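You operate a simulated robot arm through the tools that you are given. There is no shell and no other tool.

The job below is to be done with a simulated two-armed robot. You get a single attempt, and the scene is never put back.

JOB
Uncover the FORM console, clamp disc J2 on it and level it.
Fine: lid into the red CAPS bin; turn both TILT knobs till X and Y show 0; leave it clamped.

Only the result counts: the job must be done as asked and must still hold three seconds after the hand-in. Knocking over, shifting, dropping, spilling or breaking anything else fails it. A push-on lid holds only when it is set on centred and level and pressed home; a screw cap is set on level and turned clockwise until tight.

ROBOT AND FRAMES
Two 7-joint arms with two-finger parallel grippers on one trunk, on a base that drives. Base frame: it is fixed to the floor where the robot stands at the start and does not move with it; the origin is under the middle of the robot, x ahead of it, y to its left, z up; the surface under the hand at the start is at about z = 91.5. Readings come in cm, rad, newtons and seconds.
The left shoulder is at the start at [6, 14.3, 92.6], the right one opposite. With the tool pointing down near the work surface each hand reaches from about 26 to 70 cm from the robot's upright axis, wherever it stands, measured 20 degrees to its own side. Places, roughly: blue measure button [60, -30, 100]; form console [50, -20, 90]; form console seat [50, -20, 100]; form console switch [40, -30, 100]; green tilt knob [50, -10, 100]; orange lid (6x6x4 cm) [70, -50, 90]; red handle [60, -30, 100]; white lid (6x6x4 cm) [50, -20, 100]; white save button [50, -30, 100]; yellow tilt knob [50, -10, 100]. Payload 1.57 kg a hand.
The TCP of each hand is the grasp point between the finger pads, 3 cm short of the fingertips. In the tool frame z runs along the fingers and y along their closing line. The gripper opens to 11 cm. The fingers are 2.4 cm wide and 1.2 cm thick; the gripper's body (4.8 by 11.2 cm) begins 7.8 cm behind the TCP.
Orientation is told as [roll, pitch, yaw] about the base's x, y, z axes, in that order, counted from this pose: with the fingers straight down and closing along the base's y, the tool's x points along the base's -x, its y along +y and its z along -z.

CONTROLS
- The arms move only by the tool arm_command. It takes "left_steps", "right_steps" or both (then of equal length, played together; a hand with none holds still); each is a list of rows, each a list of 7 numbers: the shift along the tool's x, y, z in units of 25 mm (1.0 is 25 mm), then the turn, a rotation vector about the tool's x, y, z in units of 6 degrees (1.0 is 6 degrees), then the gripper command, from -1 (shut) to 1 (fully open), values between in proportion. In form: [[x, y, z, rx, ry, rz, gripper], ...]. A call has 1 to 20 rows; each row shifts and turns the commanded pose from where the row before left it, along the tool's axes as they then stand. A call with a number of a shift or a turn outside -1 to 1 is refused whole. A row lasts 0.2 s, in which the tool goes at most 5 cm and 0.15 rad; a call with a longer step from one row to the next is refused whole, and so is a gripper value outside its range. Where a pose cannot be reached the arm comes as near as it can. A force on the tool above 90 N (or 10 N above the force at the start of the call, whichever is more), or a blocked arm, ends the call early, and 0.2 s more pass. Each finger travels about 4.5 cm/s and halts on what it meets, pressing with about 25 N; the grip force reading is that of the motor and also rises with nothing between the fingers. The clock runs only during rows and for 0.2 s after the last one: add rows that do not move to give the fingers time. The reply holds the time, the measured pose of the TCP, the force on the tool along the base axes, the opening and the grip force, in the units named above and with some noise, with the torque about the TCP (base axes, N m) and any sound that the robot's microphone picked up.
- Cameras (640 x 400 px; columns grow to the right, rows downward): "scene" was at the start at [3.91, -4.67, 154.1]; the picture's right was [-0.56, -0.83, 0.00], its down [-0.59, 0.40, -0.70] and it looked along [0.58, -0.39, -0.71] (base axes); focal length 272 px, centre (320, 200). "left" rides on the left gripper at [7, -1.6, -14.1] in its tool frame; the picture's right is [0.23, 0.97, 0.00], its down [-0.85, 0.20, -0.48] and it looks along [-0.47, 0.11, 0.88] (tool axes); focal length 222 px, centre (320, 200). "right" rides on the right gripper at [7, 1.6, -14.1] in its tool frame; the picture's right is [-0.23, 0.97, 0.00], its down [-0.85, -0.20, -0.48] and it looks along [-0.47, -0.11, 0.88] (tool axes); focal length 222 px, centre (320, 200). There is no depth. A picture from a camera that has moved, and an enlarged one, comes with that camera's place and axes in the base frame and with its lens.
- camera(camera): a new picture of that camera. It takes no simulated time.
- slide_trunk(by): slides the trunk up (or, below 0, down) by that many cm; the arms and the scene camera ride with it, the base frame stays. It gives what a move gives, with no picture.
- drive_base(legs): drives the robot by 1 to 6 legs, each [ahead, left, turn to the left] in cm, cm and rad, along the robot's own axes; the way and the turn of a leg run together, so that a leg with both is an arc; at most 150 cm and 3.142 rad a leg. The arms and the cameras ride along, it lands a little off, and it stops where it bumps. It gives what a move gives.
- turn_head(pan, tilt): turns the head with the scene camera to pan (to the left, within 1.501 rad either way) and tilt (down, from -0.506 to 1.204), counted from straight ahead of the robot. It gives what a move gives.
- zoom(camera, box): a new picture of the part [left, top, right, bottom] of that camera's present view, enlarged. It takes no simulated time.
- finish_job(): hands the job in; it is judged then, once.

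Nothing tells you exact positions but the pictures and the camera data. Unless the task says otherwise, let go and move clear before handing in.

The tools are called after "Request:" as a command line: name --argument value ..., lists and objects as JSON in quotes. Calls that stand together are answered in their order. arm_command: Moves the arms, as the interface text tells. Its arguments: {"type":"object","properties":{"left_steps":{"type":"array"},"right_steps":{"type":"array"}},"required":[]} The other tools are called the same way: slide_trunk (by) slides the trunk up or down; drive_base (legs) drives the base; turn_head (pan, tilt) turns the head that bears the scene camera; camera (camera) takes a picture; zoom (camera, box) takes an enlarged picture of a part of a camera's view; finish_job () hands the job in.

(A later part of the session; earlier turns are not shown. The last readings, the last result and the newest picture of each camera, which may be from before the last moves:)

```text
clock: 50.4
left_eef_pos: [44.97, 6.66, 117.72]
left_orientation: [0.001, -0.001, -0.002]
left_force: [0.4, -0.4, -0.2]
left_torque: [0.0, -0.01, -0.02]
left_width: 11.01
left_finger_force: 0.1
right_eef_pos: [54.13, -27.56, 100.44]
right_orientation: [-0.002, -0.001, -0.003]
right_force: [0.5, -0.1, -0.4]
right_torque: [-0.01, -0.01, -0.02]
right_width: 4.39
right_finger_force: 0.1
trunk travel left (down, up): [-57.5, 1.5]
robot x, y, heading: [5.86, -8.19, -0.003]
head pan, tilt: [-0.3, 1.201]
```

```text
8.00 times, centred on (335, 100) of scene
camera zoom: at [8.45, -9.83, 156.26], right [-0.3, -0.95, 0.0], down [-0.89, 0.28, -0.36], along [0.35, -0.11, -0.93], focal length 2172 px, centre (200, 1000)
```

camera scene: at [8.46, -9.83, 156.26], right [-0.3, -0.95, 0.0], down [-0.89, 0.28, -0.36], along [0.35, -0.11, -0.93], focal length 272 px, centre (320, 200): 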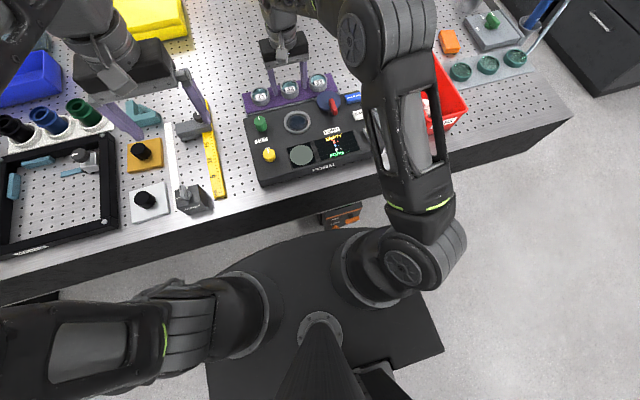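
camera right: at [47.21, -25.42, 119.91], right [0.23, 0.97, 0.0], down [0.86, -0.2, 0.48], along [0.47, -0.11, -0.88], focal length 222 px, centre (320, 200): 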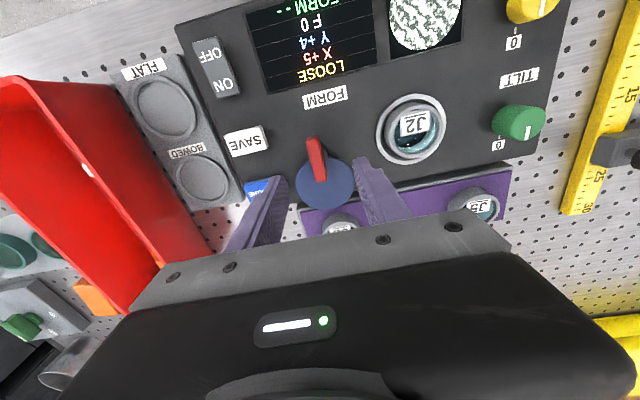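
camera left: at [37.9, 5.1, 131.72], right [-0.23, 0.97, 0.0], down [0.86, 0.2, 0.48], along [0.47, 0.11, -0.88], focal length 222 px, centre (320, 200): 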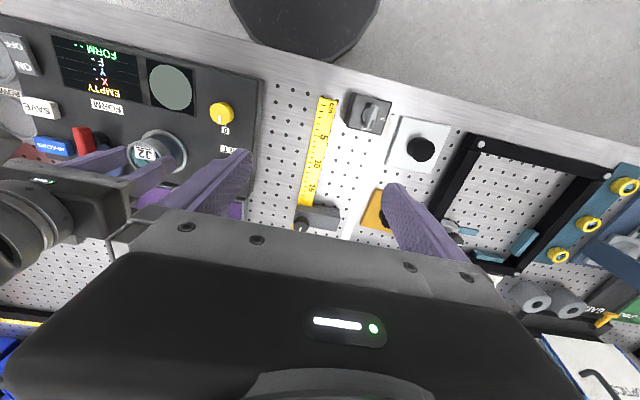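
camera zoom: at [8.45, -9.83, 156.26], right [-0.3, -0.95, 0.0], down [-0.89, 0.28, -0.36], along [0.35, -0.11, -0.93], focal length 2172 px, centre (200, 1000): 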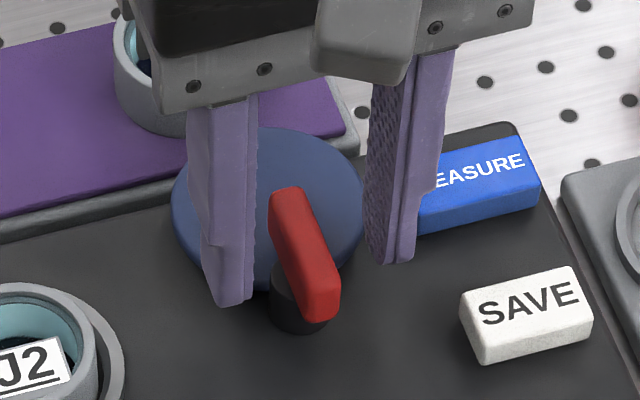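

The fingers straddle the bar evenly with the tips at z about 97.4. I'll close on it and make a first 18° turn anticlockwise (cam toward J2), watching torque and display.

Request:
arm_command --right_steps '[[0, 0, 0, 0, 0, 0, -0.5], [0, 0, 0, 0, 0, 0, -1], [0, 0, 0, 0, 0, 0, -1], [0, 0, 0, 0, 0, 0, -1], [0, 0, 0, 0, 0, 0, -1]]'

Request:
arm_command --right_steps '[[0, 0, 0, 0, 0, -0.5, -1], [0, 0, 0, 0, 0, -0.5, -1], [0, 0, 0, 0, 0, -1, -1], [0, 0, 0, 0, 0, -1, -1], [0, 0, 0, 0, 0, 0, -1]]'

Request:
camera --camera "right"

Request:
zoom --camera "scene" --box '[235, 70, 395, 170]'

```text
clock: 51.6
left_eef_pos: [44.88, 6.75, 117.6]
left_orientation: [-0.001, 0.0, 0.0]
left_force: [-0.4, -0.3, 0.6]
left_torque: [0.02, -0.04, -0.01]
left_width: 10.97
left_finger_force: 0.0
right_eef_pos: [54.05, -27.44, 100.56]
right_orientation: [-0.004, 0.001, -0.004]
right_force: [-1.4, 7.2, -4.4]
right_torque: [0.42, -0.28, 0.12]
right_width: 1.29
right_finger_force: 29.3
trunk travel left (down, up): [-57.5, 1.5]
robot x, y, heading: [5.7, -8.14, -0.004]
head pan, tilt: [-0.3, 1.201]
```

```text
clock: 52.8
left_eef_pos: [44.98, 6.71, 117.68]
left_orientation: [0.001, -0.001, -0.003]
left_force: [-0.3, 0.3, 0.4]
left_torque: [-0.01, 0.02, -0.03]
left_width: 10.98
left_finger_force: 0.1
right_eef_pos: [54.0, -27.45, 100.56]
right_orientation: [-0.003, 0.002, 0.314]
right_force: [-0.6, 9.5, -5.1]
right_torque: [0.62, -0.65, -0.02]
right_width: 1.29
right_finger_force: 29.9
trunk travel left (down, up): [-57.5, 1.5]
robot x, y, heading: [5.97, -8.01, 0.0]
head pan, tilt: [-0.3, 1.201]
```

```text
taken
camera right: at [47.03, -27.92, 114.68], right [-0.08, 1.0, 0.0], down [0.88, 0.08, 0.48], along [0.48, 0.04, -0.88], focal length 222 px, centre (320, 200)
```

right: 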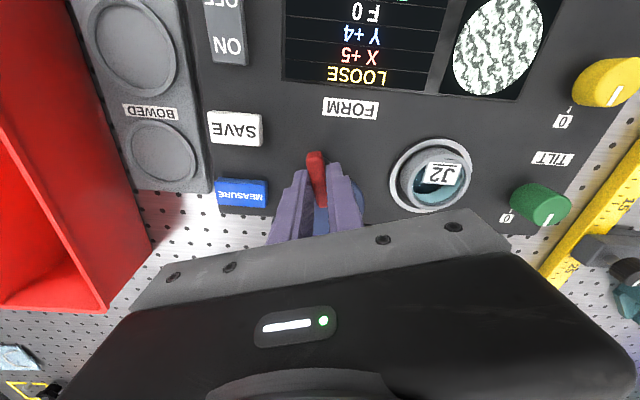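

```text
4.00 times, centred on (315, 120) of scene
camera zoom: at [8.46, -9.72, 156.26], right [-0.3, -0.95, 0.0], down [-0.89, 0.28, -0.36], along [0.35, -0.11, -0.93], focal length 1086 px, centre (340, 520)
```

zoom: 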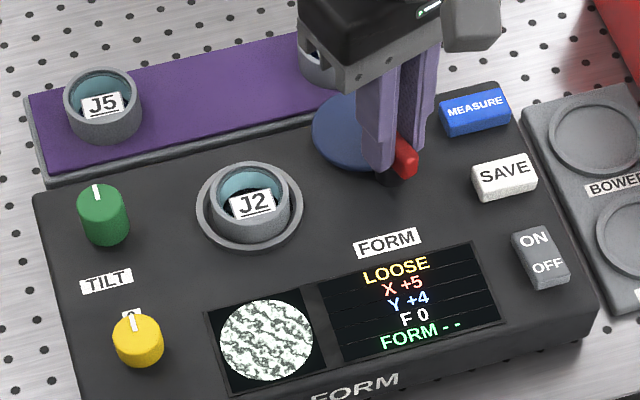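

The cam follows the handle toward J2 with hardly any torque. I'll continue another 36° and check the display again.

Request:
arm_command --right_steps '[[0, 0, 0, 0, 0, -1, -1], [0, 0, 0, 0, 0, -1, -1], [0, 0, 0, 0, 0, -1, -1], [0, 0, 0, 0, 0, -1, -1], [0, 0, 0, 0, 0, -1, -1], [0, 0, 0, 0, 0, -1, -1], [0, 0, 0, 0, 0, 0, -1]]'

Request:
camera --camera "right"

Request:
zoom --camera "scene" --box '[235, 70, 395, 170]'

```text
clock: 54.4
left_eef_pos: [44.97, 6.79, 117.67]
left_orientation: [-0.001, 0.001, -0.003]
left_force: [0.0, -0.4, 0.4]
left_torque: [-0.04, 0.01, 0.0]
left_width: 11.01
left_finger_force: 0.0
right_eef_pos: [54.08, -27.49, 100.48]
right_orientation: [0.0, 0.004, 0.943]
right_force: [-2.2, 10.6, -10.1]
right_torque: [0.55, -0.14, 0.0]
right_width: 1.28
right_finger_force: 29.6
trunk travel left (down, up): [-57.5, 1.5]
robot x, y, heading: [6.18, -8.01, -0.008]
head pan, tilt: [-0.3, 1.201]
```

```text
taken
camera right: at [48.75, -31.97, 114.71], right [-0.65, 0.76, 0.0], down [0.67, 0.58, 0.47], along [0.36, 0.31, -0.88], focal length 222 px, centre (320, 200)
```

right: 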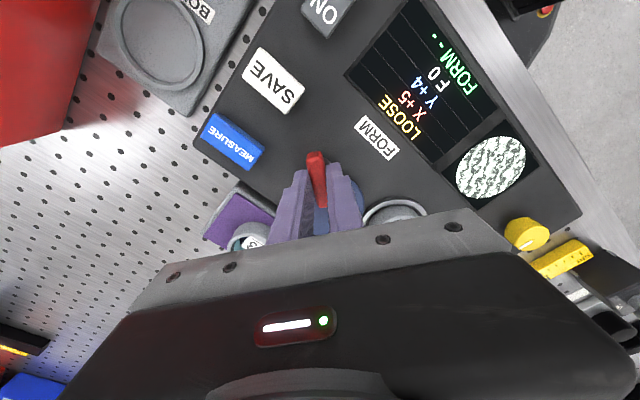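

```text
4.00 times, centred on (315, 120) of scene
camera zoom: at [8.5, -9.72, 156.25], right [-0.3, -0.95, 0.0], down [-0.89, 0.28, -0.36], along [0.35, -0.11, -0.93], focal length 1086 px, centre (340, 520)
```

zoom: 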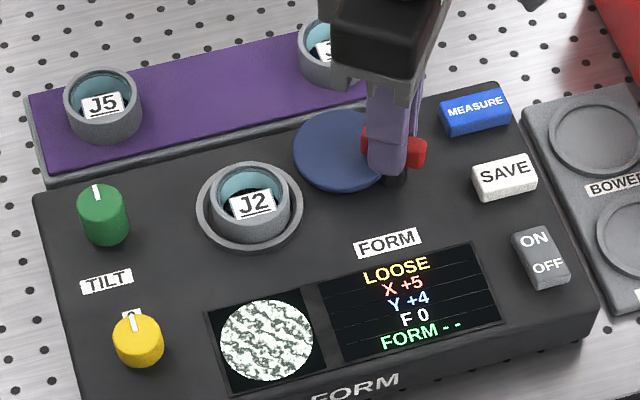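

The cam is now at 54°, still loose. I'll go on another 24°.

Request:
arm_command --right_steps '[[0, 0, 0, 0, 0, -1, -1], [0, 0, 0, 0, 0, -1, -1], [0, 0, 0, 0, 0, -1, -1], [0, 0, 0, 0, 0, -1, -1], [0, 0, 0, 0, 0, 0, -1]]'

Request:
zoom --camera "scene" --box '[235, 70, 395, 170]'

```text
clock: 55.6
left_eef_pos: [44.91, 6.71, 117.53]
left_orientation: [-0.001, -0.001, -0.001]
left_force: [0.6, 0.4, -0.1]
left_torque: [0.01, 0.03, 0.0]
left_width: 11.0
left_finger_force: 0.0
right_eef_pos: [54.01, -27.55, 100.46]
right_orientation: [0.001, 0.003, 1.36]
right_force: [-8.5, 15.7, -21.0]
right_torque: [0.5, -0.1, 0.0]
right_width: 1.3
right_finger_force: 30.0
trunk travel left (down, up): [-57.5, 1.5]
robot x, y, heading: [5.88, -8.45, -0.003]
head pan, tilt: [-0.3, 1.201]
```

```text
4.00 times, centred on (315, 120) of scene
camera zoom: at [8.49, -9.67, 156.25], right [-0.3, -0.95, 0.0], down [-0.89, 0.28, -0.36], along [0.35, -0.11, -0.93], focal length 1086 px, centre (340, 520)
```

zoom: 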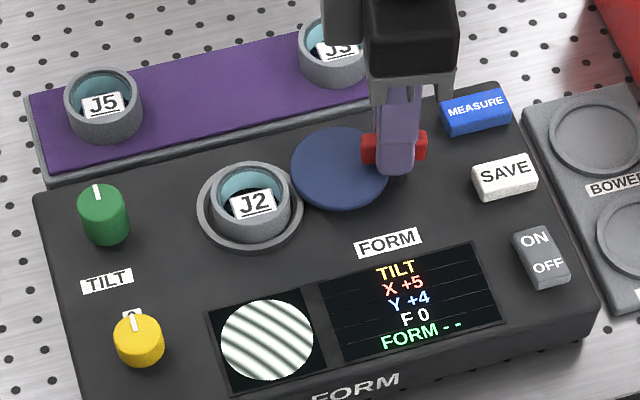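

The display has switched from LOOSE to TILT with clear fringes, so the clamp has engaged at about 78°. I'll finish the turn gently to about 90° to be sure it is fully home.

Request:
arm_command --right_steps '[[0, 0, 0.02, 0, 0, -0.5, -1], [0, 0, 0.02, 0, 0, -0.5, -1], [0, 0, 0, 0, 0, -0.5, -1], [0, 0, 0, 0, 0, -0.5, -1], [0, 0, 0, 0, 0, 0, -1]]'

Request:
zoom --camera "scene" --box '[235, 70, 395, 170]'

Request:
camera --camera "right"

```text
clock: 56.8
left_eef_pos: [44.79, 6.74, 117.75]
left_orientation: [-0.002, -0.001, 0.001]
left_force: [0.9, 0.7, 0.2]
left_torque: [-0.03, 0.02, 0.0]
left_width: 11.0
left_finger_force: 0.0
right_eef_pos: [53.98, -27.39, 100.56]
right_orientation: [0.002, 0.003, 1.571]
right_force: [-10.2, 16.2, -11.8]
right_torque: [-0.1, 0.19, -0.01]
right_width: 1.29
right_finger_force: 29.7
trunk travel left (down, up): [-57.5, 1.5]
robot x, y, heading: [5.82, -8.22, -0.007]
head pan, tilt: [-0.3, 1.201]
```

```text
4.00 times, centred on (315, 120) of scene
camera zoom: at [8.39, -9.64, 156.26], right [-0.3, -0.95, 0.0], down [-0.89, 0.28, -0.36], along [0.35, -0.11, -0.93], focal length 1086 px, centre (340, 520)
```

zoom: 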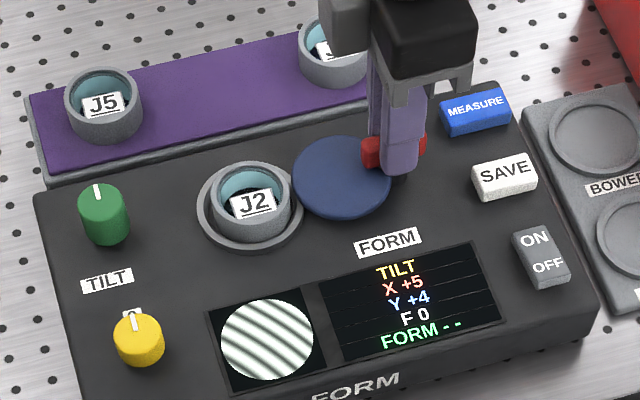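

```text
taken
camera right: at [52.48, -34.24, 114.71], right [-0.97, 0.23, 0.0], down [0.2, 0.86, 0.48], along [0.11, 0.46, -0.88], focal length 222 px, centre (320, 200)
```

right: 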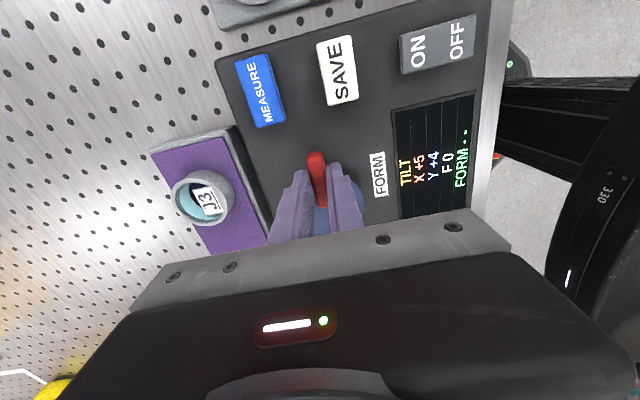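

The handle stands at a full 90° and the display stays on TILT. I'll let go of the handle and rise, then check that it stays clamped.

Request:
arm_command --right_steps '[[0, 0, 0, 0, 0, 0, -0.8], [0, 0, 0, 0, 0, 0, -0.5], [0, 0, 0, 0, 0, 0, -0.3], [0, 0, 0, 0, 0, 0, -0.3], [0, 0, -0.2, 0, 0, 0, -0.3], [0, 0, -0.5, 0, 0, 0, -0.3], [0, 0, -0.7, 0, 0, 0, -0.3], [0, 0, -0.7, 0, 0, 0, -0.3], [0, 0, -0.5, 0, 0, 0, -0.3], [0, 0, 0, 0, 0, 0, -0.3]]'

Request:
camera --camera "right"

Request:
zoom --camera "scene" --box '[235, 70, 395, 170]'

Request:
zoom --camera "left" --box '[0, 20, 240, 180]'

```text
clock: 59.0
left_eef_pos: [44.78, 6.53, 117.61]
left_orientation: [-0.001, 0.0, -0.002]
left_force: [0.1, 0.6, -0.4]
left_torque: [0.02, 0.01, 0.0]
left_width: 11.0
left_finger_force: 0.0
right_eef_pos: [54.12, -27.5, 106.93]
right_orientation: [0.001, 0.002, 1.569]
right_force: [0.2, -0.6, 0.5]
right_torque: [0.02, -0.02, 0.0]
right_width: 3.86
right_finger_force: 0.1
trunk travel left (down, up): [-57.5, 1.5]
robot x, y, heading: [6.33, -7.95, -0.004]
head pan, tilt: [-0.3, 1.201]
```

```text
taken
camera right: at [52.62, -34.38, 121.11], right [-0.97, 0.23, 0.0], down [0.2, 0.86, 0.48], along [0.11, 0.46, -0.88], focal length 222 px, centre (320, 200)
```

right: 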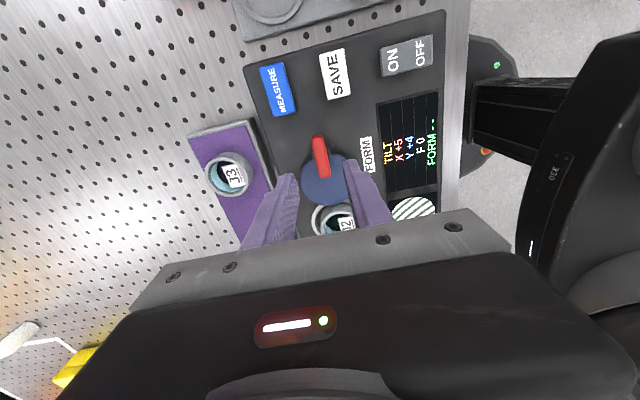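

```text
4.00 times, centred on (315, 120) of scene
camera zoom: at [8.46, -9.84, 156.26], right [-0.3, -0.95, 0.0], down [-0.89, 0.28, -0.36], along [0.35, -0.11, -0.93], focal length 1086 px, centre (340, 520)
```

zoom: 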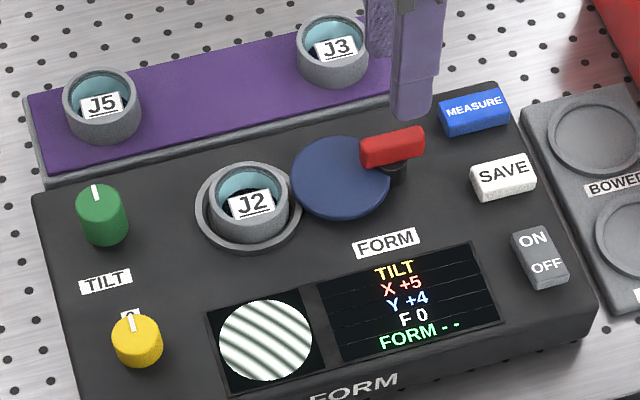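

```text
2.50 times, centred on (120, 100) of left
camera zoom: at [37.9, 5.1, 131.72], right [-0.23, 0.97, 0.0], down [0.86, 0.2, 0.48], along [0.47, 0.11, -0.88], focal length 555 px, centre (820, 450)
```

zoom: 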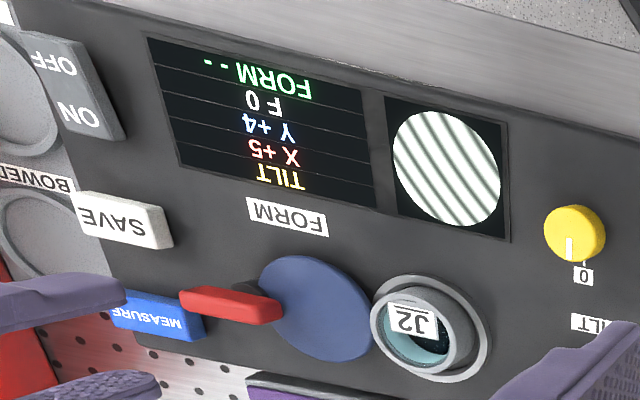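

The clamp holds by itself (TILT, X +5, Y +4). Next are the tilt knobs, best reached with the left hand; I'll bring it above the yellow knob while the right hand untwists and withdraws.

Request:
arm_command --left_steps '[[-0.093, -0.376, 0.232, 0, 0, 0, 0.1], [-0.093, -0.376, 0.232, 0, 0, 0, 0.1], [-0.093, -0.376, 0.232, 0, 0, 0, 0.1], [-0.093, -0.376, 0.232, 0, 0, 0, 0.1], [-0.093, -0.376, 0.232, 0, 0, 0, 0.1], [-0.093, -0.376, 0.232, 0, 0, 0, 0.1], [-0.093, -0.376, 0.232, 0, 0, 0, 0.1], [-0.093, -0.376, 0.232, 0, 0, 0, 0.1], [-0.093, -0.376, 0.232, 0, 0, 0, 0.1], [-0.093, -0.376, 0.232, 0, 0, 0, 0.1], [-0.093, -0.376, 0.232, 0, 0, 0, 0.1], [-0.093, -0.376, 0.232, 0, 0, 0, 0.1], [-0.093, -0.376, 0.232, 0, 0, 0, 0.1], [-0.093, -0.376, 0.232, 0, 0, 0, 0.1], [-0.093, -0.376, 0.232, 0, 0, 0, 0.1], [0, 0, 0, 0, 0, 0, 0.1], [0, 0, 0, 0, 0, 0, 0.1]]' --right_steps '[[0, 0, 0, 0, 0, 1, -0.3], [0, 0, 0, 0, 0, 1, -0.3], [0, 0, 0, 0, 0, 1, -0.3], [0, 0, 0, 0, 0, 1, -0.3], [0, 0, 0, 0, 0, 1, -0.3], [0, 0, 0, 0, 0, 1, -0.3], [0, 0, 0, 0, 0, 1, -0.3], [0, 0, 0, 0, 0, 1, -0.3], [0, 0, 0, 0, 0, 1, -0.3], [0, 0, 0, 0, 0, 1, -0.3], [0, 0, 0, 0, 0, 1, -0.3], [0, 0, 0, 0, 0, 1, -0.3], [0, 0, 0, 0, 0, 1, -0.3], [0, 0, 0, 0, 0, 1, -0.3], [0, 0, 0, 0, 0, 1, -0.3], [0, -1, 0, 0, 0, 0, -0.3], [0, -1, 0, 0, 0, 0, -0.3]]'

Request:
arm_command --right_steps '[[0, -1, 0, 0, 0, 0, -0.3], [0, -1, 0, 0, 0, 0, -0.3], [0, -1, 0, 0, 0, 0, -0.3], [0, -1, 0, 0, 0, 0, -0.3], [0, -1, 0, 0, 0, 0, -0.3], [0, 0, 0, 0, 0, 0, -0.3]]'

Request:
camera --camera "left"

Request:
camera --camera "scene"

Request:
camera --camera "right"

```text
clock: 62.6
left_eef_pos: [48.41, -7.6, 108.89]
left_orientation: [-0.001, 0.0, -0.001]
left_force: [0.2, -0.1, 0.2]
left_torque: [-0.01, 0.02, -0.02]
left_width: 6.04
left_finger_force: 0.0
right_eef_pos: [54.12, -32.56, 106.97]
right_orientation: [-0.002, 0.0, -0.001]
right_force: [0.0, 0.5, 0.3]
right_torque: [-0.01, -0.01, 0.05]
right_width: 3.84
right_finger_force: 0.1
trunk travel left (down, up): [-57.5, 1.5]
robot x, y, heading: [6.18, -7.78, 0.001]
head pan, tilt: [-0.3, 1.201]
```

```text
clock: 64.0
left_eef_pos: [48.22, -7.54, 108.85]
left_orientation: [0.0, 0.001, -0.003]
left_force: [-0.2, -0.4, 0.3]
left_torque: [-0.01, -0.04, 0.01]
left_width: 6.04
left_finger_force: 0.0
right_eef_pos: [54.13, -44.95, 107.17]
right_orientation: [-0.002, 0.001, -0.001]
right_force: [-0.3, 0.9, 0.2]
right_torque: [0.0, 0.0, 0.01]
right_width: 3.85
right_finger_force: 0.1
trunk travel left (down, up): [-57.5, 1.5]
robot x, y, heading: [6.1, -8.31, -0.0]
head pan, tilt: [-0.3, 1.201]
```

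```text
taken
camera left: at [41.35, -9.0, 122.97], right [-0.23, 0.97, 0.0], down [0.85, 0.2, 0.48], along [0.47, 0.11, -0.88], focal length 222 px, centre (320, 200)
```

left: 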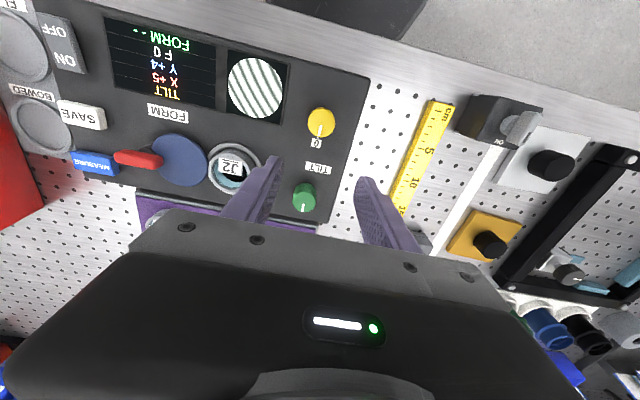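

```text
taken
camera scene: at [8.45, -9.81, 156.26], right [-0.3, -0.95, 0.0], down [-0.89, 0.28, -0.36], along [0.35, -0.11, -0.93], focal length 272 px, centre (320, 200)
```

scene: 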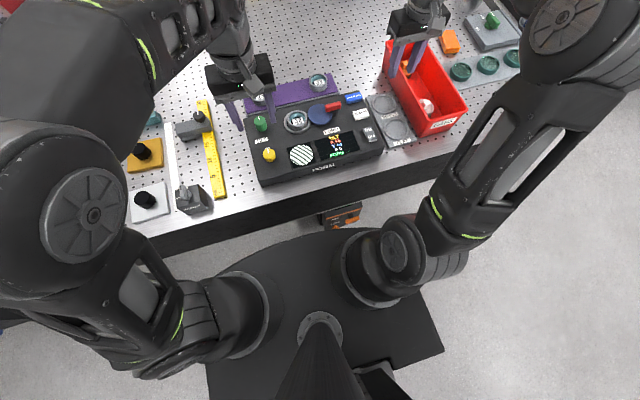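

```text
taken
camera right: at [47.21, -43.23, 121.21], right [0.23, 0.97, 0.0], down [0.86, -0.2, 0.48], along [0.47, -0.11, -0.88], focal length 222 px, centre (320, 200)
```

right: 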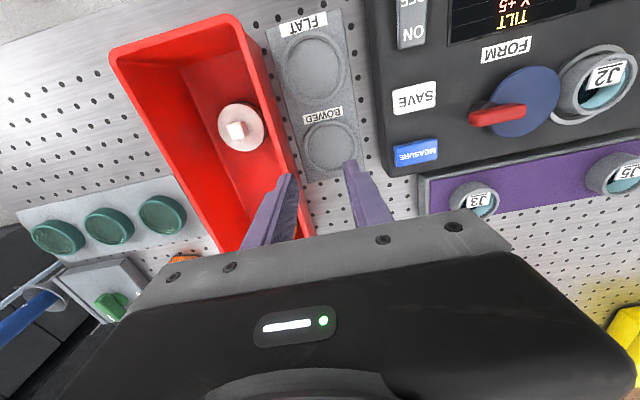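

The left camera sees both knobs: yellow ahead of the fingers, green between them. I'll enlarge to fix their positions.

Request:
zoom --camera "left" --box '[250, 90, 410, 220]'

Request:
zoom --camera "scene" --box '[235, 80, 395, 180]'

```text
3.08 times, centred on (330, 155) of left
camera zoom: at [41.35, -9.0, 122.97], right [-0.23, 0.97, 0.0], down [0.85, 0.2, 0.48], along [0.47, 0.11, -0.88], focal length 684 px, centre (289, 338)
```

zoom: 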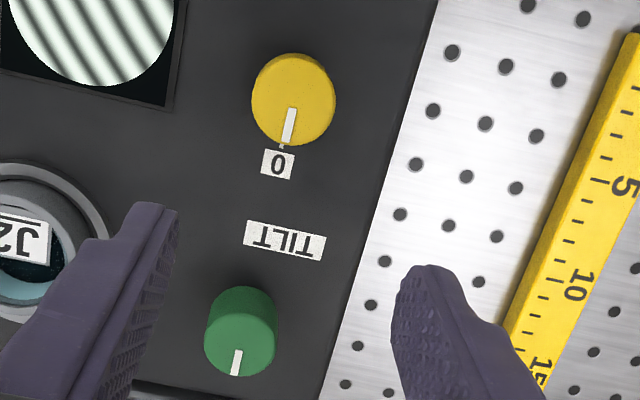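

```text
4.00 times, centred on (315, 130) of scene
camera zoom: at [8.45, -9.81, 156.26], right [-0.3, -0.95, 0.0], down [-0.89, 0.28, -0.36], along [0.35, -0.11, -0.93], focal length 1086 px, centre (340, 480)
```

zoom: 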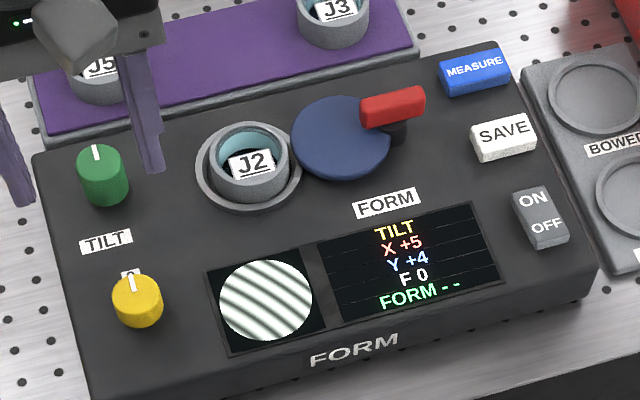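

The yellow knob's axis is near (45.45, -7.9), top about z 97.7; the green one near (54.9, -7.75), top about z 99. I'll bring the left hand over the yellow knob and verify.

Request:
arm_command --left_steps '[[0.29, -0.05, 0.4, 0, 0, 0, 0], [0.29, -0.05, 0.6, 0, 0, 0, 0], [0.29, -0.05, 0.6, 0, 0, 0, 0], [0.29, -0.05, 0.6, 0, 0, 0, 0], [0, 0, 0.2, 0, 0, 0, 0], [0, 0, 0, 0, 0, 0, 0]]'

Request:
camera --camera "left"

Request:
zoom --camera "left" --box '[240, 110, 400, 210]'

```text
clock: 65.4
left_eef_pos: [45.45, -7.98, 102.94]
left_orientation: [0.0, -0.001, -0.002]
left_force: [0.1, 0.0, 0.6]
left_torque: [0.01, -0.04, 0.05]
left_width: 5.52
left_finger_force: 0.0
right_eef_pos: [54.03, -44.88, 107.03]
right_orientation: [-0.003, 0.001, -0.002]
right_force: [-0.3, -0.4, 0.1]
right_torque: [0.02, 0.0, 0.02]
right_width: 3.87
right_finger_force: 0.0
trunk travel left (down, up): [-57.5, 1.5]
robot x, y, heading: [6.33, -8.14, 0.003]
head pan, tilt: [-0.3, 1.201]
```

```text
taken
camera left: at [38.46, -9.49, 117.03], right [-0.23, 0.97, 0.0], down [0.86, 0.2, 0.48], along [0.47, 0.11, -0.88], focal length 222 px, centre (320, 200)
```

left: 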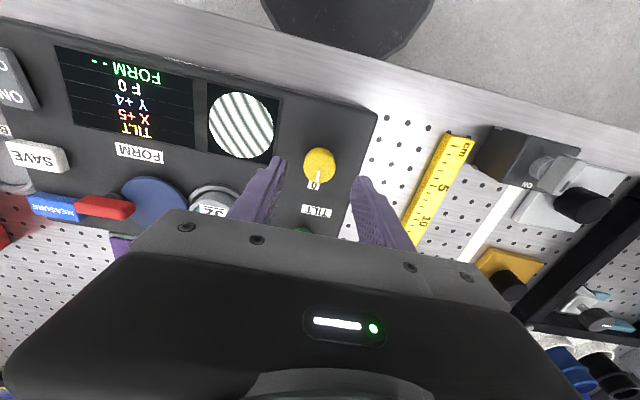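

```text
4.00 times, centred on (320, 160) of left
camera zoom: at [38.46, -9.49, 117.03], right [-0.23, 0.97, 0.0], down [0.86, 0.2, 0.48], along [0.47, 0.11, -0.88], focal length 888 px, centre (320, 360)
```

zoom: 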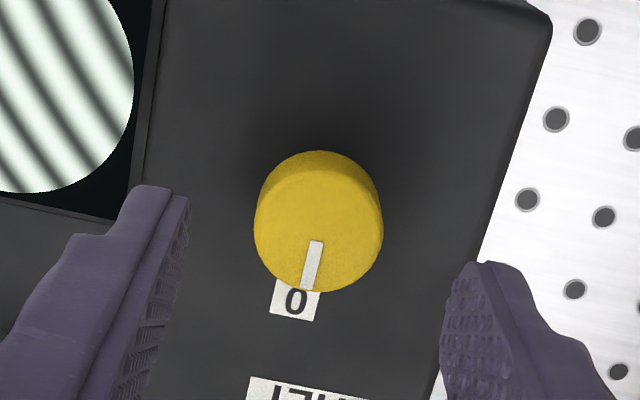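

The yellow knob is centred under the hand to within a millimetre. I'll descend around it and close.

Request:
arm_command --left_steps '[[-0.03, 0, 0.5, 0, 0, 0, 0], [0, 0, 0.4, 0, 0, 0, 0], [0, 0, 0.3, 0, 0, 0, 0], [0, 0, 0.2, 0, 0, 0, 0], [0, 0, 0, 0, 0, 0, -0.3], [0, 0, 0, 0, 0, 0, -0.6], [0, 0, 0, 0, 0, 0, -1], [0, 0, 0, 0, 0, 0, -1], [0, 0, 0, 0, 0, 0, -1]]'

Request:
zoom --camera "left" --box '[0, 20, 400, 220]'

Request:
zoom --camera "scene" --box '[235, 80, 395, 180]'

```text
clock: 67.4
left_eef_pos: [45.57, -7.99, 99.47]
left_orientation: [-0.001, 0.0, -0.002]
left_force: [0.3, -5.1, -4.5]
left_torque: [-0.19, -0.03, 0.02]
left_width: 2.96
left_finger_force: 39.0
right_eef_pos: [54.13, -45.01, 107.03]
right_orientation: [-0.001, 0.0, -0.001]
right_force: [0.4, 0.8, 0.1]
right_torque: [0.0, -0.02, -0.01]
right_width: 3.86
right_finger_force: 0.0
trunk travel left (down, up): [-57.5, 1.5]
robot x, y, heading: [5.84, -7.91, -0.002]
head pan, tilt: [-0.3, 1.201]
```

```text
1.60 times, centred on (200, 120) of left
camera zoom: at [38.48, -9.51, 113.58], right [-0.23, 0.97, 0.0], down [0.86, 0.2, 0.48], along [0.47, 0.11, -0.88], focal length 355 px, centre (512, 328)
```

zoom: 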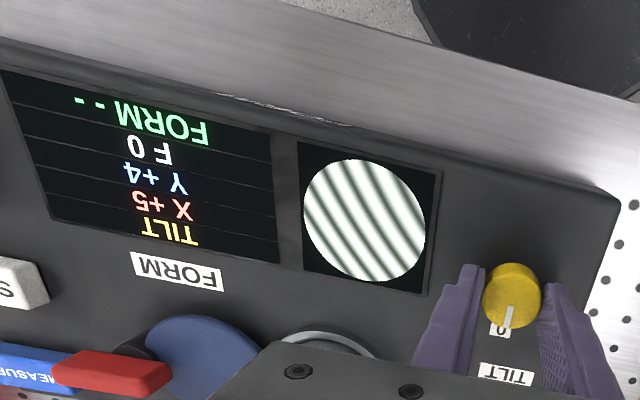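

```text
4.00 times, centred on (315, 130) of scene
camera zoom: at [8.47, -9.92, 156.25], right [-0.3, -0.95, 0.0], down [-0.89, 0.28, -0.36], along [0.35, -0.11, -0.93], focal length 1086 px, centre (340, 480)
```

zoom: 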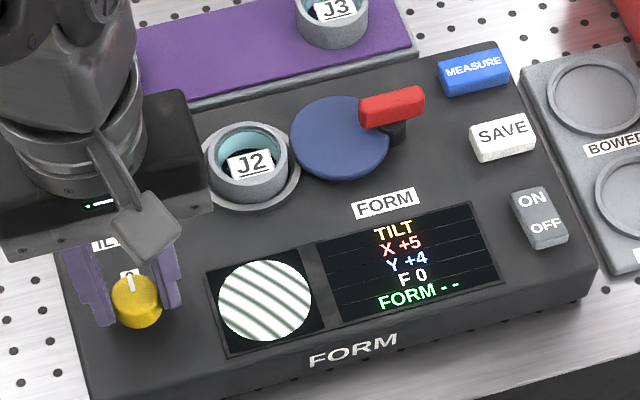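

The yellow knob is gripped, and the display is readable from both cameras. I'll turn it 12° clockwise as a test.

Request:
arm_command --left_steps '[[0, 0, 0, 0, 0, 0.5, -1], [0, 0, 0, 0, 0, 0.5, -1], [0, 0, 0, 0, 0, 0.5, -1], [0, 0, 0, 0, 0, 0.5, -1], [0, 0, 0, 0, 0, 0, -1]]'

Request:
zoom --camera "scene" --box '[235, 80, 395, 180]'

```text
clock: 68.6
left_eef_pos: [45.52, -7.89, 99.45]
left_orientation: [0.0, -0.002, -0.211]
left_force: [-0.7, -2.5, 12.2]
left_torque: [-0.08, 0.15, 0.01]
left_width: 2.94
left_finger_force: 39.3
right_eef_pos: [54.04, -44.99, 107.03]
right_orientation: [-0.003, 0.0, -0.003]
right_force: [0.5, -0.6, 0.1]
right_torque: [-0.03, 0.01, -0.02]
right_width: 3.86
right_finger_force: 0.0
trunk travel left (down, up): [-57.5, 1.5]
robot x, y, heading: [6.0, -7.8, -0.001]
head pan, tilt: [-0.3, 1.201]
```

```text
4.00 times, centred on (315, 130) of scene
camera zoom: at [8.36, -9.87, 156.27], right [-0.3, -0.95, 0.0], down [-0.89, 0.28, -0.36], along [0.35, -0.11, -0.93], focal length 1086 px, centre (340, 480)
```

zoom: 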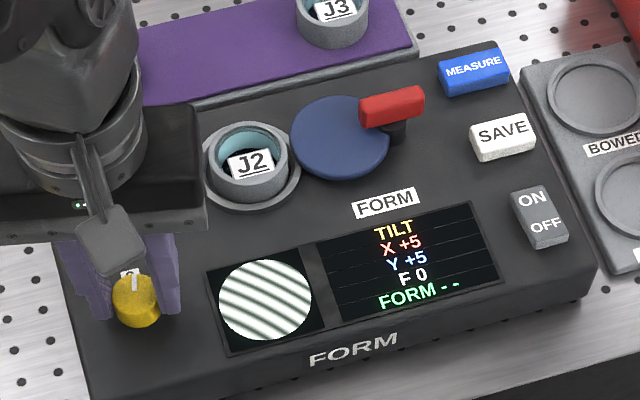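

Yellow drives Y: clockwise raised it to +5. I'll turn it 48° anticlockwise and read again.

Request:
arm_command --left_steps '[[0, 0, 0, 0, 0, -0.5, -1], [0, 0, 0, 0, 0, -0.8, -1], [0, 0, 0, 0, 0, -0.9, -1], [0, 0, 0, 0, 0, -0.9, -1], [0, 0, 0, 0, 0, -0.9, -1], [0, 0, 0, 0, 0, -0.9, -1], [0, 0, 0, 0, 0, -0.9, -1], [0, 0, 0, 0, 0, -0.9, -1], [0, 0, 0, 0, 0, -0.8, -1], [0, 0, 0, 0, 0, -0.5, -1], [0, 0, 0, 0, 0, 0, -1]]'

Request:
zoom --camera "scene" --box '[235, 80, 395, 180]'

```text
clock: 71.0
left_eef_pos: [45.48, -7.92, 99.52]
left_orientation: [-0.001, -0.001, 0.629]
left_force: [-0.4, 2.0, 11.9]
left_torque: [0.06, 0.14, 0.01]
left_width: 2.93
left_finger_force: 39.0
right_eef_pos: [53.92, -44.97, 107.19]
right_orientation: [-0.003, 0.0, -0.001]
right_force: [-0.3, 0.3, 0.8]
right_torque: [-0.02, 0.0, -0.02]
right_width: 3.83
right_finger_force: 0.0
trunk travel left (down, up): [-57.5, 1.5]
robot x, y, heading: [5.92, -8.2, 0.002]
head pan, tilt: [-0.3, 1.201]
```

```text
4.00 times, centred on (315, 130) of scene
camera zoom: at [8.35, -9.82, 156.27], right [-0.3, -0.95, 0.0], down [-0.89, 0.28, -0.36], along [0.35, -0.11, -0.93], focal length 1086 px, centre (340, 480)
```

zoom: 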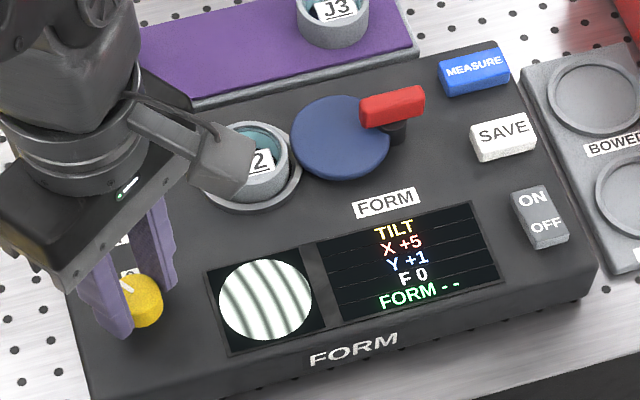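

Y is down to +1, about 12° per unit. I'll turn a further 12°.

Request:
arm_command --left_steps '[[0, 0, 0, 0, 0, -0.5, -1], [0, 0, 0, 0, 0, -0.5, -1], [0, 0, 0, 0, 0, -0.5, -1], [0, 0, 0, 0, 0, -0.5, -1], [0, 0, 0, 0, 0, 0, -1]]'

Request:
zoom --camera "scene" --box '[235, 80, 395, 180]'

Request:
zoom --camera "scene" --box '[285, 125, 365, 175]'

```text
clock: 72.2
left_eef_pos: [45.48, -7.97, 99.37]
left_orientation: [-0.002, 0.0, 0.839]
left_force: [-2.5, -2.1, 10.7]
left_torque: [-0.14, 0.02, -0.01]
left_width: 2.91
left_finger_force: 38.7
right_eef_pos: [54.02, -44.96, 107.09]
right_orientation: [-0.002, 0.002, -0.001]
right_force: [0.1, 0.4, 0.4]
right_torque: [0.01, 0.02, -0.02]
right_width: 3.86
right_finger_force: 0.1
trunk travel left (down, up): [-57.5, 1.5]
robot x, y, heading: [5.94, -7.89, -0.002]
head pan, tilt: [-0.3, 1.201]
```

```text
4.00 times, centred on (315, 130) of scene
camera zoom: at [8.34, -9.87, 156.26], right [-0.3, -0.95, 0.0], down [-0.89, 0.28, -0.36], along [0.35, -0.11, -0.93], focal length 1086 px, centre (340, 480)
```

zoom: 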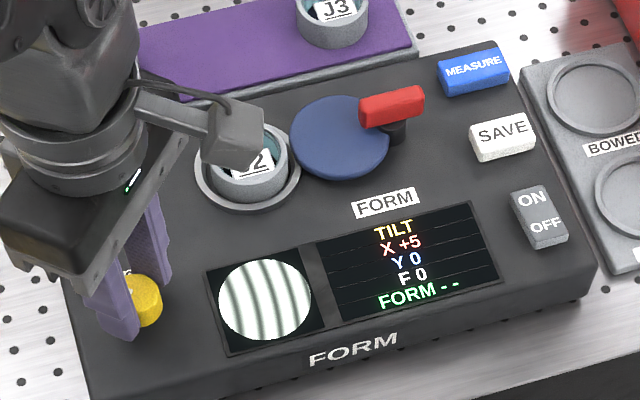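

```text
8.00 times, centred on (325, 150) of scene
camera zoom: at [8.34, -9.87, 156.26], right [-0.3, -0.95, 0.0], down [-0.89, 0.28, -0.36], along [0.35, -0.11, -0.93], focal length 2172 px, centre (280, 600)
```

zoom: 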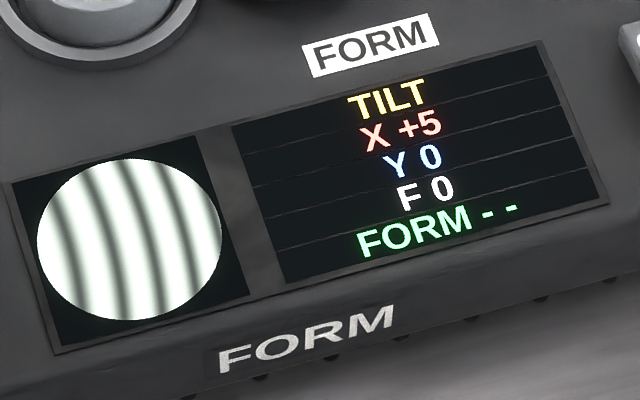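

Y reads 0. I'll release the yellow knob, rise straight up and confirm that the value holds.

Request:
arm_command --left_steps '[[0, 0, 0, 0, 0, 0, -0.7], [0, 0, 0, 0, 0, 0, -0.3], [0, 0, 0, 0, 0, 0, 0], [0, 0, 0, 0, 0, 0, 0], [0, 0, -0.3, 0, 0, 0, 0], [0, 0, -0.6, 0, 0, 0, 0], [0, 0, -0.8, 0, 0, 0, 0], [0, 0, -0.8, 0, 0, 0, 0], [0, 0, 0, 0, 0, 0, 0]]'

Request:
zoom --camera "scene" --box '[235, 80, 395, 180]'

```text
clock: 74.2
left_eef_pos: [45.37, -7.95, 105.65]
left_orientation: [0.0, -0.001, 0.835]
left_force: [0.3, 0.5, -0.4]
left_torque: [0.01, -0.01, 0.0]
left_width: 5.49
left_finger_force: 0.0
right_eef_pos: [54.08, -45.07, 107.1]
right_orientation: [-0.003, 0.0, -0.003]
right_force: [0.3, 0.3, -0.3]
right_torque: [-0.02, -0.01, -0.01]
right_width: 3.85
right_finger_force: 0.0
trunk travel left (down, up): [-57.5, 1.5]
robot x, y, heading: [5.96, -8.34, 0.002]
head pan, tilt: [-0.3, 1.201]
```

```text
4.00 times, centred on (315, 130) of scene
camera zoom: at [8.47, -9.86, 156.26], right [-0.3, -0.95, 0.0], down [-0.89, 0.28, -0.36], along [0.35, -0.11, -0.93], focal length 1086 px, centre (340, 480)
```

zoom: 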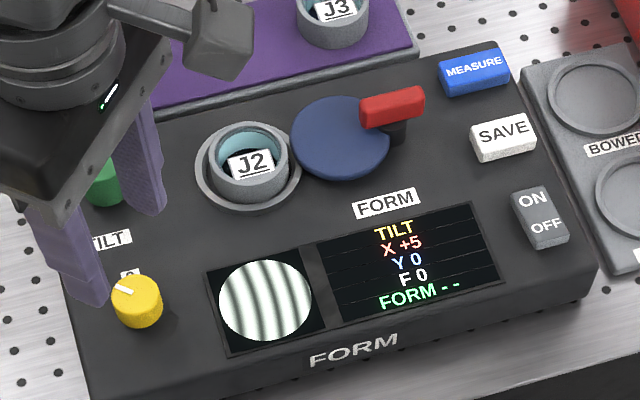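

Y stays at 0. Next I'll rotate the left hand back to straight and move it over the green knob.

Request:
arm_command --left_steps '[[0, 0, 0, 0, 0, 1, 0], [0, 0, 0, 0, 0, 1, 0], [0, 0, 0, 0, 0, 1, 0], [0, 0, 0, 0, 0, 1, 0], [0, 0, 0, 0, 0, 1, 0], [0, 0, 0, 0, 0, 1, 0], [0, 0, 0, 0, 0, 1, 0], [0, 0, 0, 0, 0, 1, 0], [-0.75, 0, 0, 0, 0, 0, 0], [-0.75, 0.03, 0, 0, 0, 0, 0], [-0.75, 0.03, 0, 0, 0, 0, 0], [-0.75, 0, 0, 0, 0, 0, 0], [-0.75, 0, 0, 0, 0, 0, 0], [0, 0, 0, 0, 0, 0, 0]]'

Request:
camera --camera "left"

Request:
zoom --camera "left" --box '[240, 100, 400, 200]'

```text
clock: 77.2
left_eef_pos: [55.06, -7.86, 105.71]
left_orientation: [0.001, 0.0, 0.0]
left_force: [-0.2, -0.5, 0.7]
left_torque: [0.0, 0.0, 0.02]
left_width: 5.5
left_finger_force: 0.1
right_eef_pos: [54.12, -44.97, 107.14]
right_orientation: [-0.002, 0.0, -0.001]
right_force: [-0.7, 0.6, -0.1]
right_torque: [0.06, 0.02, 0.01]
right_width: 3.87
right_finger_force: 0.0
trunk travel left (down, up): [-57.5, 1.5]
robot x, y, heading: [6.05, -8.16, -0.003]
head pan, tilt: [-0.3, 1.201]
```

```text
taken
camera left: at [48.03, -9.33, 119.79], right [-0.23, 0.97, 0.0], down [0.85, 0.2, 0.48], along [0.47, 0.11, -0.88], focal length 222 px, centre (320, 200)
```

left: 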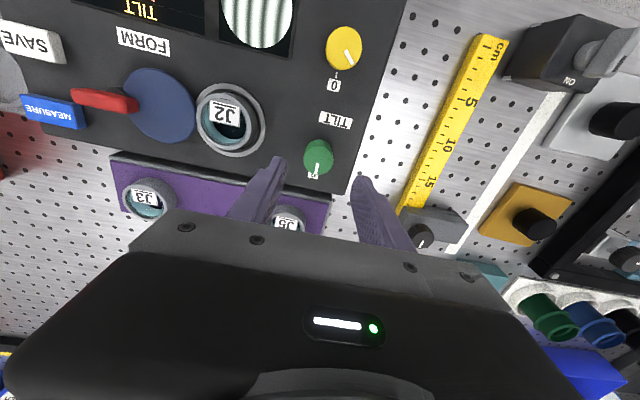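

```text
4.00 times, centred on (320, 150) of left
camera zoom: at [48.03, -9.33, 119.79], right [-0.23, 0.97, 0.0], down [0.85, 0.2, 0.48], along [0.47, 0.11, -0.88], focal length 888 px, centre (320, 400)
```

zoom: 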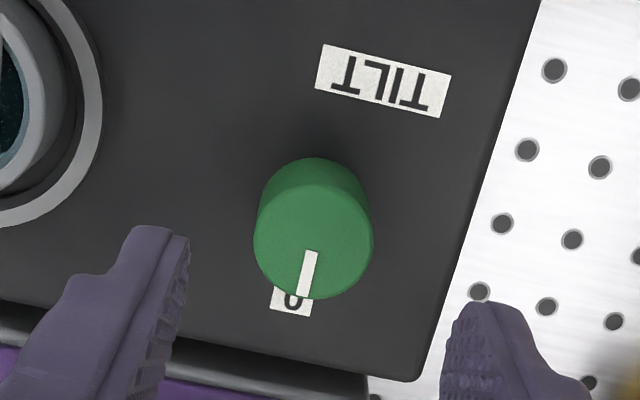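

The green knob is centred under the hand within about 1 mm. I'll descend around it, close, and test-turn 12° anticlockwise.

Request:
arm_command --left_steps '[[0, -0.04, 0.5, 0, 0, 0, 0], [0, 0, 0.6, 0, 0, 0, 0], [0, 0, 0.6, 0, 0, 0, 0], [0, 0, 0.4, 0, 0, 0, 0], [0, 0, 0.15, 0, 0, 0, 0], [0, 0, 0, 0, 0, 0, -0.3], [0, 0, 0, 0, 0, 0, -0.6], [0, 0, 0, 0, 0, 0, -1], [0, 0, 0, 0, 0, 0, -1], [0, 0, 0, 0, 0, 0, -1]]'

Request:
zoom --camera "scene" --box '[235, 80, 395, 180]'

Request:
arm_command --left_steps '[[0, 0, 0, 0, 0, -0.5, -1], [0, 0, 0, 0, 0, -0.5, -1], [0, 0, 0, 0, 0, -0.5, -1], [0, 0, 0, 0, 0, -0.5, -1], [0, 0, 0, 0, 0, 0, -1]]'

Request:
zoom --camera "scene" --box '[235, 80, 395, 180]'

```text
clock: 79.4
left_eef_pos: [54.77, -8.04, 100.05]
left_orientation: [-0.001, 0.0, -0.002]
left_force: [0.2, 1.9, -0.6]
left_torque: [0.06, -0.02, -0.01]
left_width: 2.93
left_finger_force: 39.2
right_eef_pos: [54.02, -45.06, 107.11]
right_orientation: [-0.005, 0.001, -0.002]
right_force: [0.0, -0.2, 0.4]
right_torque: [-0.01, 0.0, -0.05]
right_width: 3.86
right_finger_force: 0.0
trunk travel left (down, up): [-57.5, 1.5]
robot x, y, heading: [5.83, -8.06, 0.0]
head pan, tilt: [-0.3, 1.201]
```

```text
4.00 times, centred on (315, 130) of scene
camera zoom: at [8.46, -9.81, 156.26], right [-0.3, -0.95, 0.0], down [-0.89, 0.28, -0.36], along [0.35, -0.11, -0.93], focal length 1086 px, centre (340, 480)
```

zoom: 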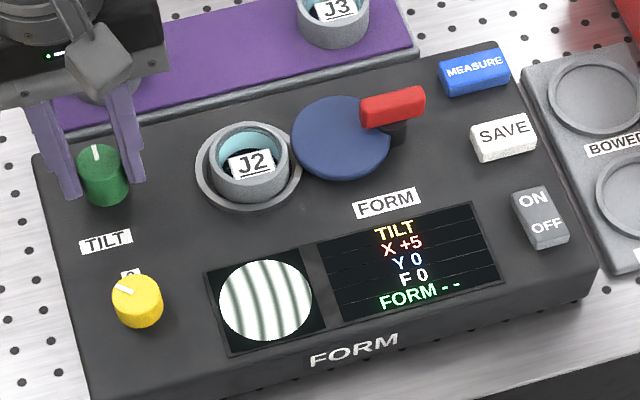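

```text
clock: 80.6
left_eef_pos: [54.9, -7.98, 99.96]
left_orientation: [0.0, 0.0, 0.208]
left_force: [-4.4, -3.8, -7.5]
left_torque: [-0.18, 0.03, 0.02]
left_width: 2.94
left_finger_force: 39.0
right_eef_pos: [54.06, -45.08, 107.0]
right_orientation: [-0.001, 0.001, -0.003]
right_force: [0.4, -0.6, -0.1]
right_torque: [0.02, 0.0, -0.01]
right_width: 3.85
right_finger_force: 0.1
trunk travel left (down, up): [-57.5, 1.5]
robot x, y, heading: [5.78, -7.35, -0.003]
head pan, tilt: [-0.3, 1.201]
```

```text
4.00 times, centred on (315, 130) of scene
camera zoom: at [8.45, -9.89, 156.25], right [-0.3, -0.95, 0.0], down [-0.89, 0.28, -0.36], along [0.35, -0.11, -0.93], focal length 1086 px, centre (340, 480)
```

zoom: 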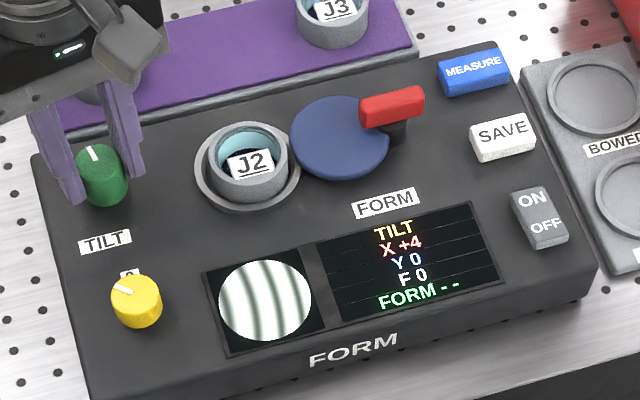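

Green drives X, and anticlockwise lowers it at about 12° per unit. I'll turn a further 36° and read.

Request:
arm_command --left_steps '[[0, 0, 0, 0, 0, -0.5, -1], [0, 0, 0, 0, 0, -0.8, -1], [0, 0, 0, 0, 0, -0.9, -1], [0, 0, 0, 0, 0, -0.9, -1], [0, 0, 0, 0, 0, -0.9, -1], [0, 0, 0, 0, 0, -0.9, -1], [0, 0, 0, 0, 0, -0.7, -1], [0, 0, 0, 0, 0, -0.4, -1], [0, 0, 0, 0, 0, 0, -1]]'

Request:
zoom --camera "scene" --box '[235, 80, 395, 180]'

```text
clock: 82.6
left_eef_pos: [54.93, -8.04, 100.03]
left_orientation: [-0.002, -0.002, 0.837]
left_force: [-1.6, -10.2, 1.3]
left_torque: [-0.33, 0.1, 0.03]
left_width: 2.92
left_finger_force: 38.8
right_eef_pos: [54.04, -45.12, 107.09]
right_orientation: [-0.002, 0.0, -0.002]
right_force: [0.5, 0.1, -0.1]
right_torque: [-0.02, 0.0, 0.0]
right_width: 3.89
right_finger_force: 0.0
trunk travel left (down, up): [-57.5, 1.5]
robot x, y, heading: [6.02, -7.96, -0.002]
head pan, tilt: [-0.3, 1.201]
```

```text
4.00 times, centred on (315, 130) of scene
camera zoom: at [8.42, -10.01, 156.26], right [-0.3, -0.95, 0.0], down [-0.89, 0.28, -0.36], along [0.35, -0.11, -0.93], focal length 1086 px, centre (340, 480)
```

zoom: 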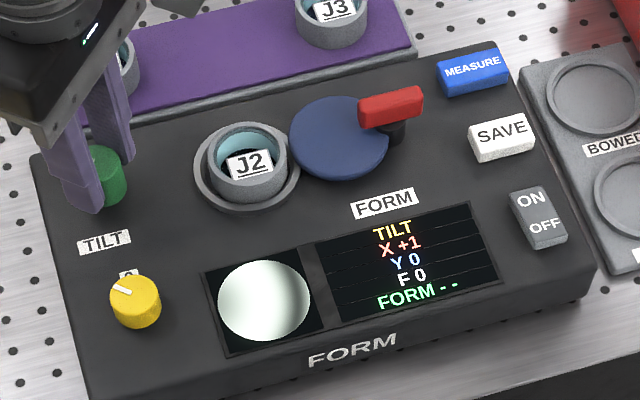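

X is at +1 and Y at 0. One more 12° turn should bring X to 0.

Request:
arm_command --left_steps '[[0, 0, 0, 0, 0, -0.5, -1], [0, 0, 0, 0, 0, -0.5, -1], [0, 0, 0, 0, 0, -0.5, -1], [0, 0, 0, 0, 0, -0.5, -1], [0, 0, 0, 0, 0, 0, -1]]'

Request:
zoom --camera "scene" --box '[235, 80, 395, 180]'

Request:
zoom --camera "scene" --box '[285, 125, 365, 175]'

```text
clock: 83.8
left_eef_pos: [54.95, -8.1, 100.01]
left_orientation: [-0.001, -0.002, 1.049]
left_force: [1.4, -13.4, 1.3]
left_torque: [-0.48, -0.06, 0.0]
left_width: 2.92
left_finger_force: 39.2
right_eef_pos: [54.15, -45.15, 106.91]
right_orientation: [-0.003, 0.001, -0.002]
right_force: [1.1, 1.2, 0.9]
right_torque: [-0.02, 0.03, -0.02]
right_width: 3.85
right_finger_force: 0.0
trunk travel left (down, up): [-57.5, 1.5]
robot x, y, heading: [5.7, -7.87, -0.001]
head pan, tilt: [-0.3, 1.201]
```

```text
4.00 times, centred on (315, 130) of scene
camera zoom: at [8.46, -10.06, 156.26], right [-0.3, -0.95, 0.0], down [-0.89, 0.28, -0.36], along [0.35, -0.11, -0.93], focal length 1086 px, centre (340, 480)
```

zoom: 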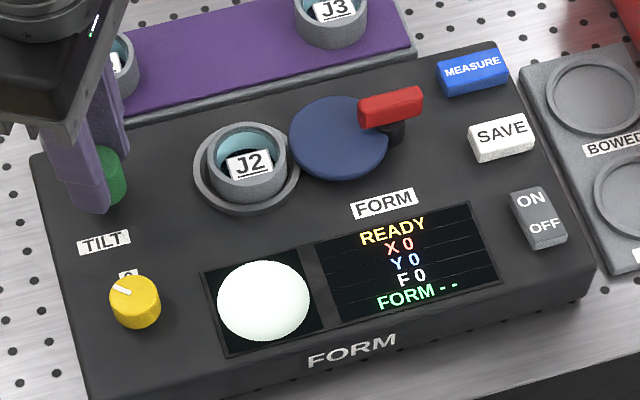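

```text
8.00 times, centred on (325, 150) of scene
camera zoom: at [8.46, -10.06, 156.26], right [-0.3, -0.95, 0.0], down [-0.89, 0.28, -0.36], along [0.35, -0.11, -0.93], focal length 2172 px, centre (280, 600)
```

zoom: 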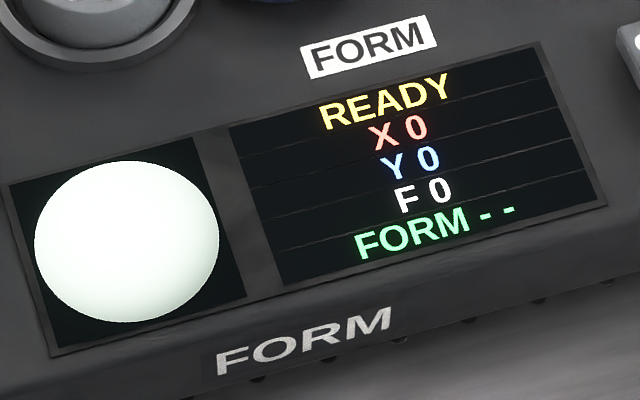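

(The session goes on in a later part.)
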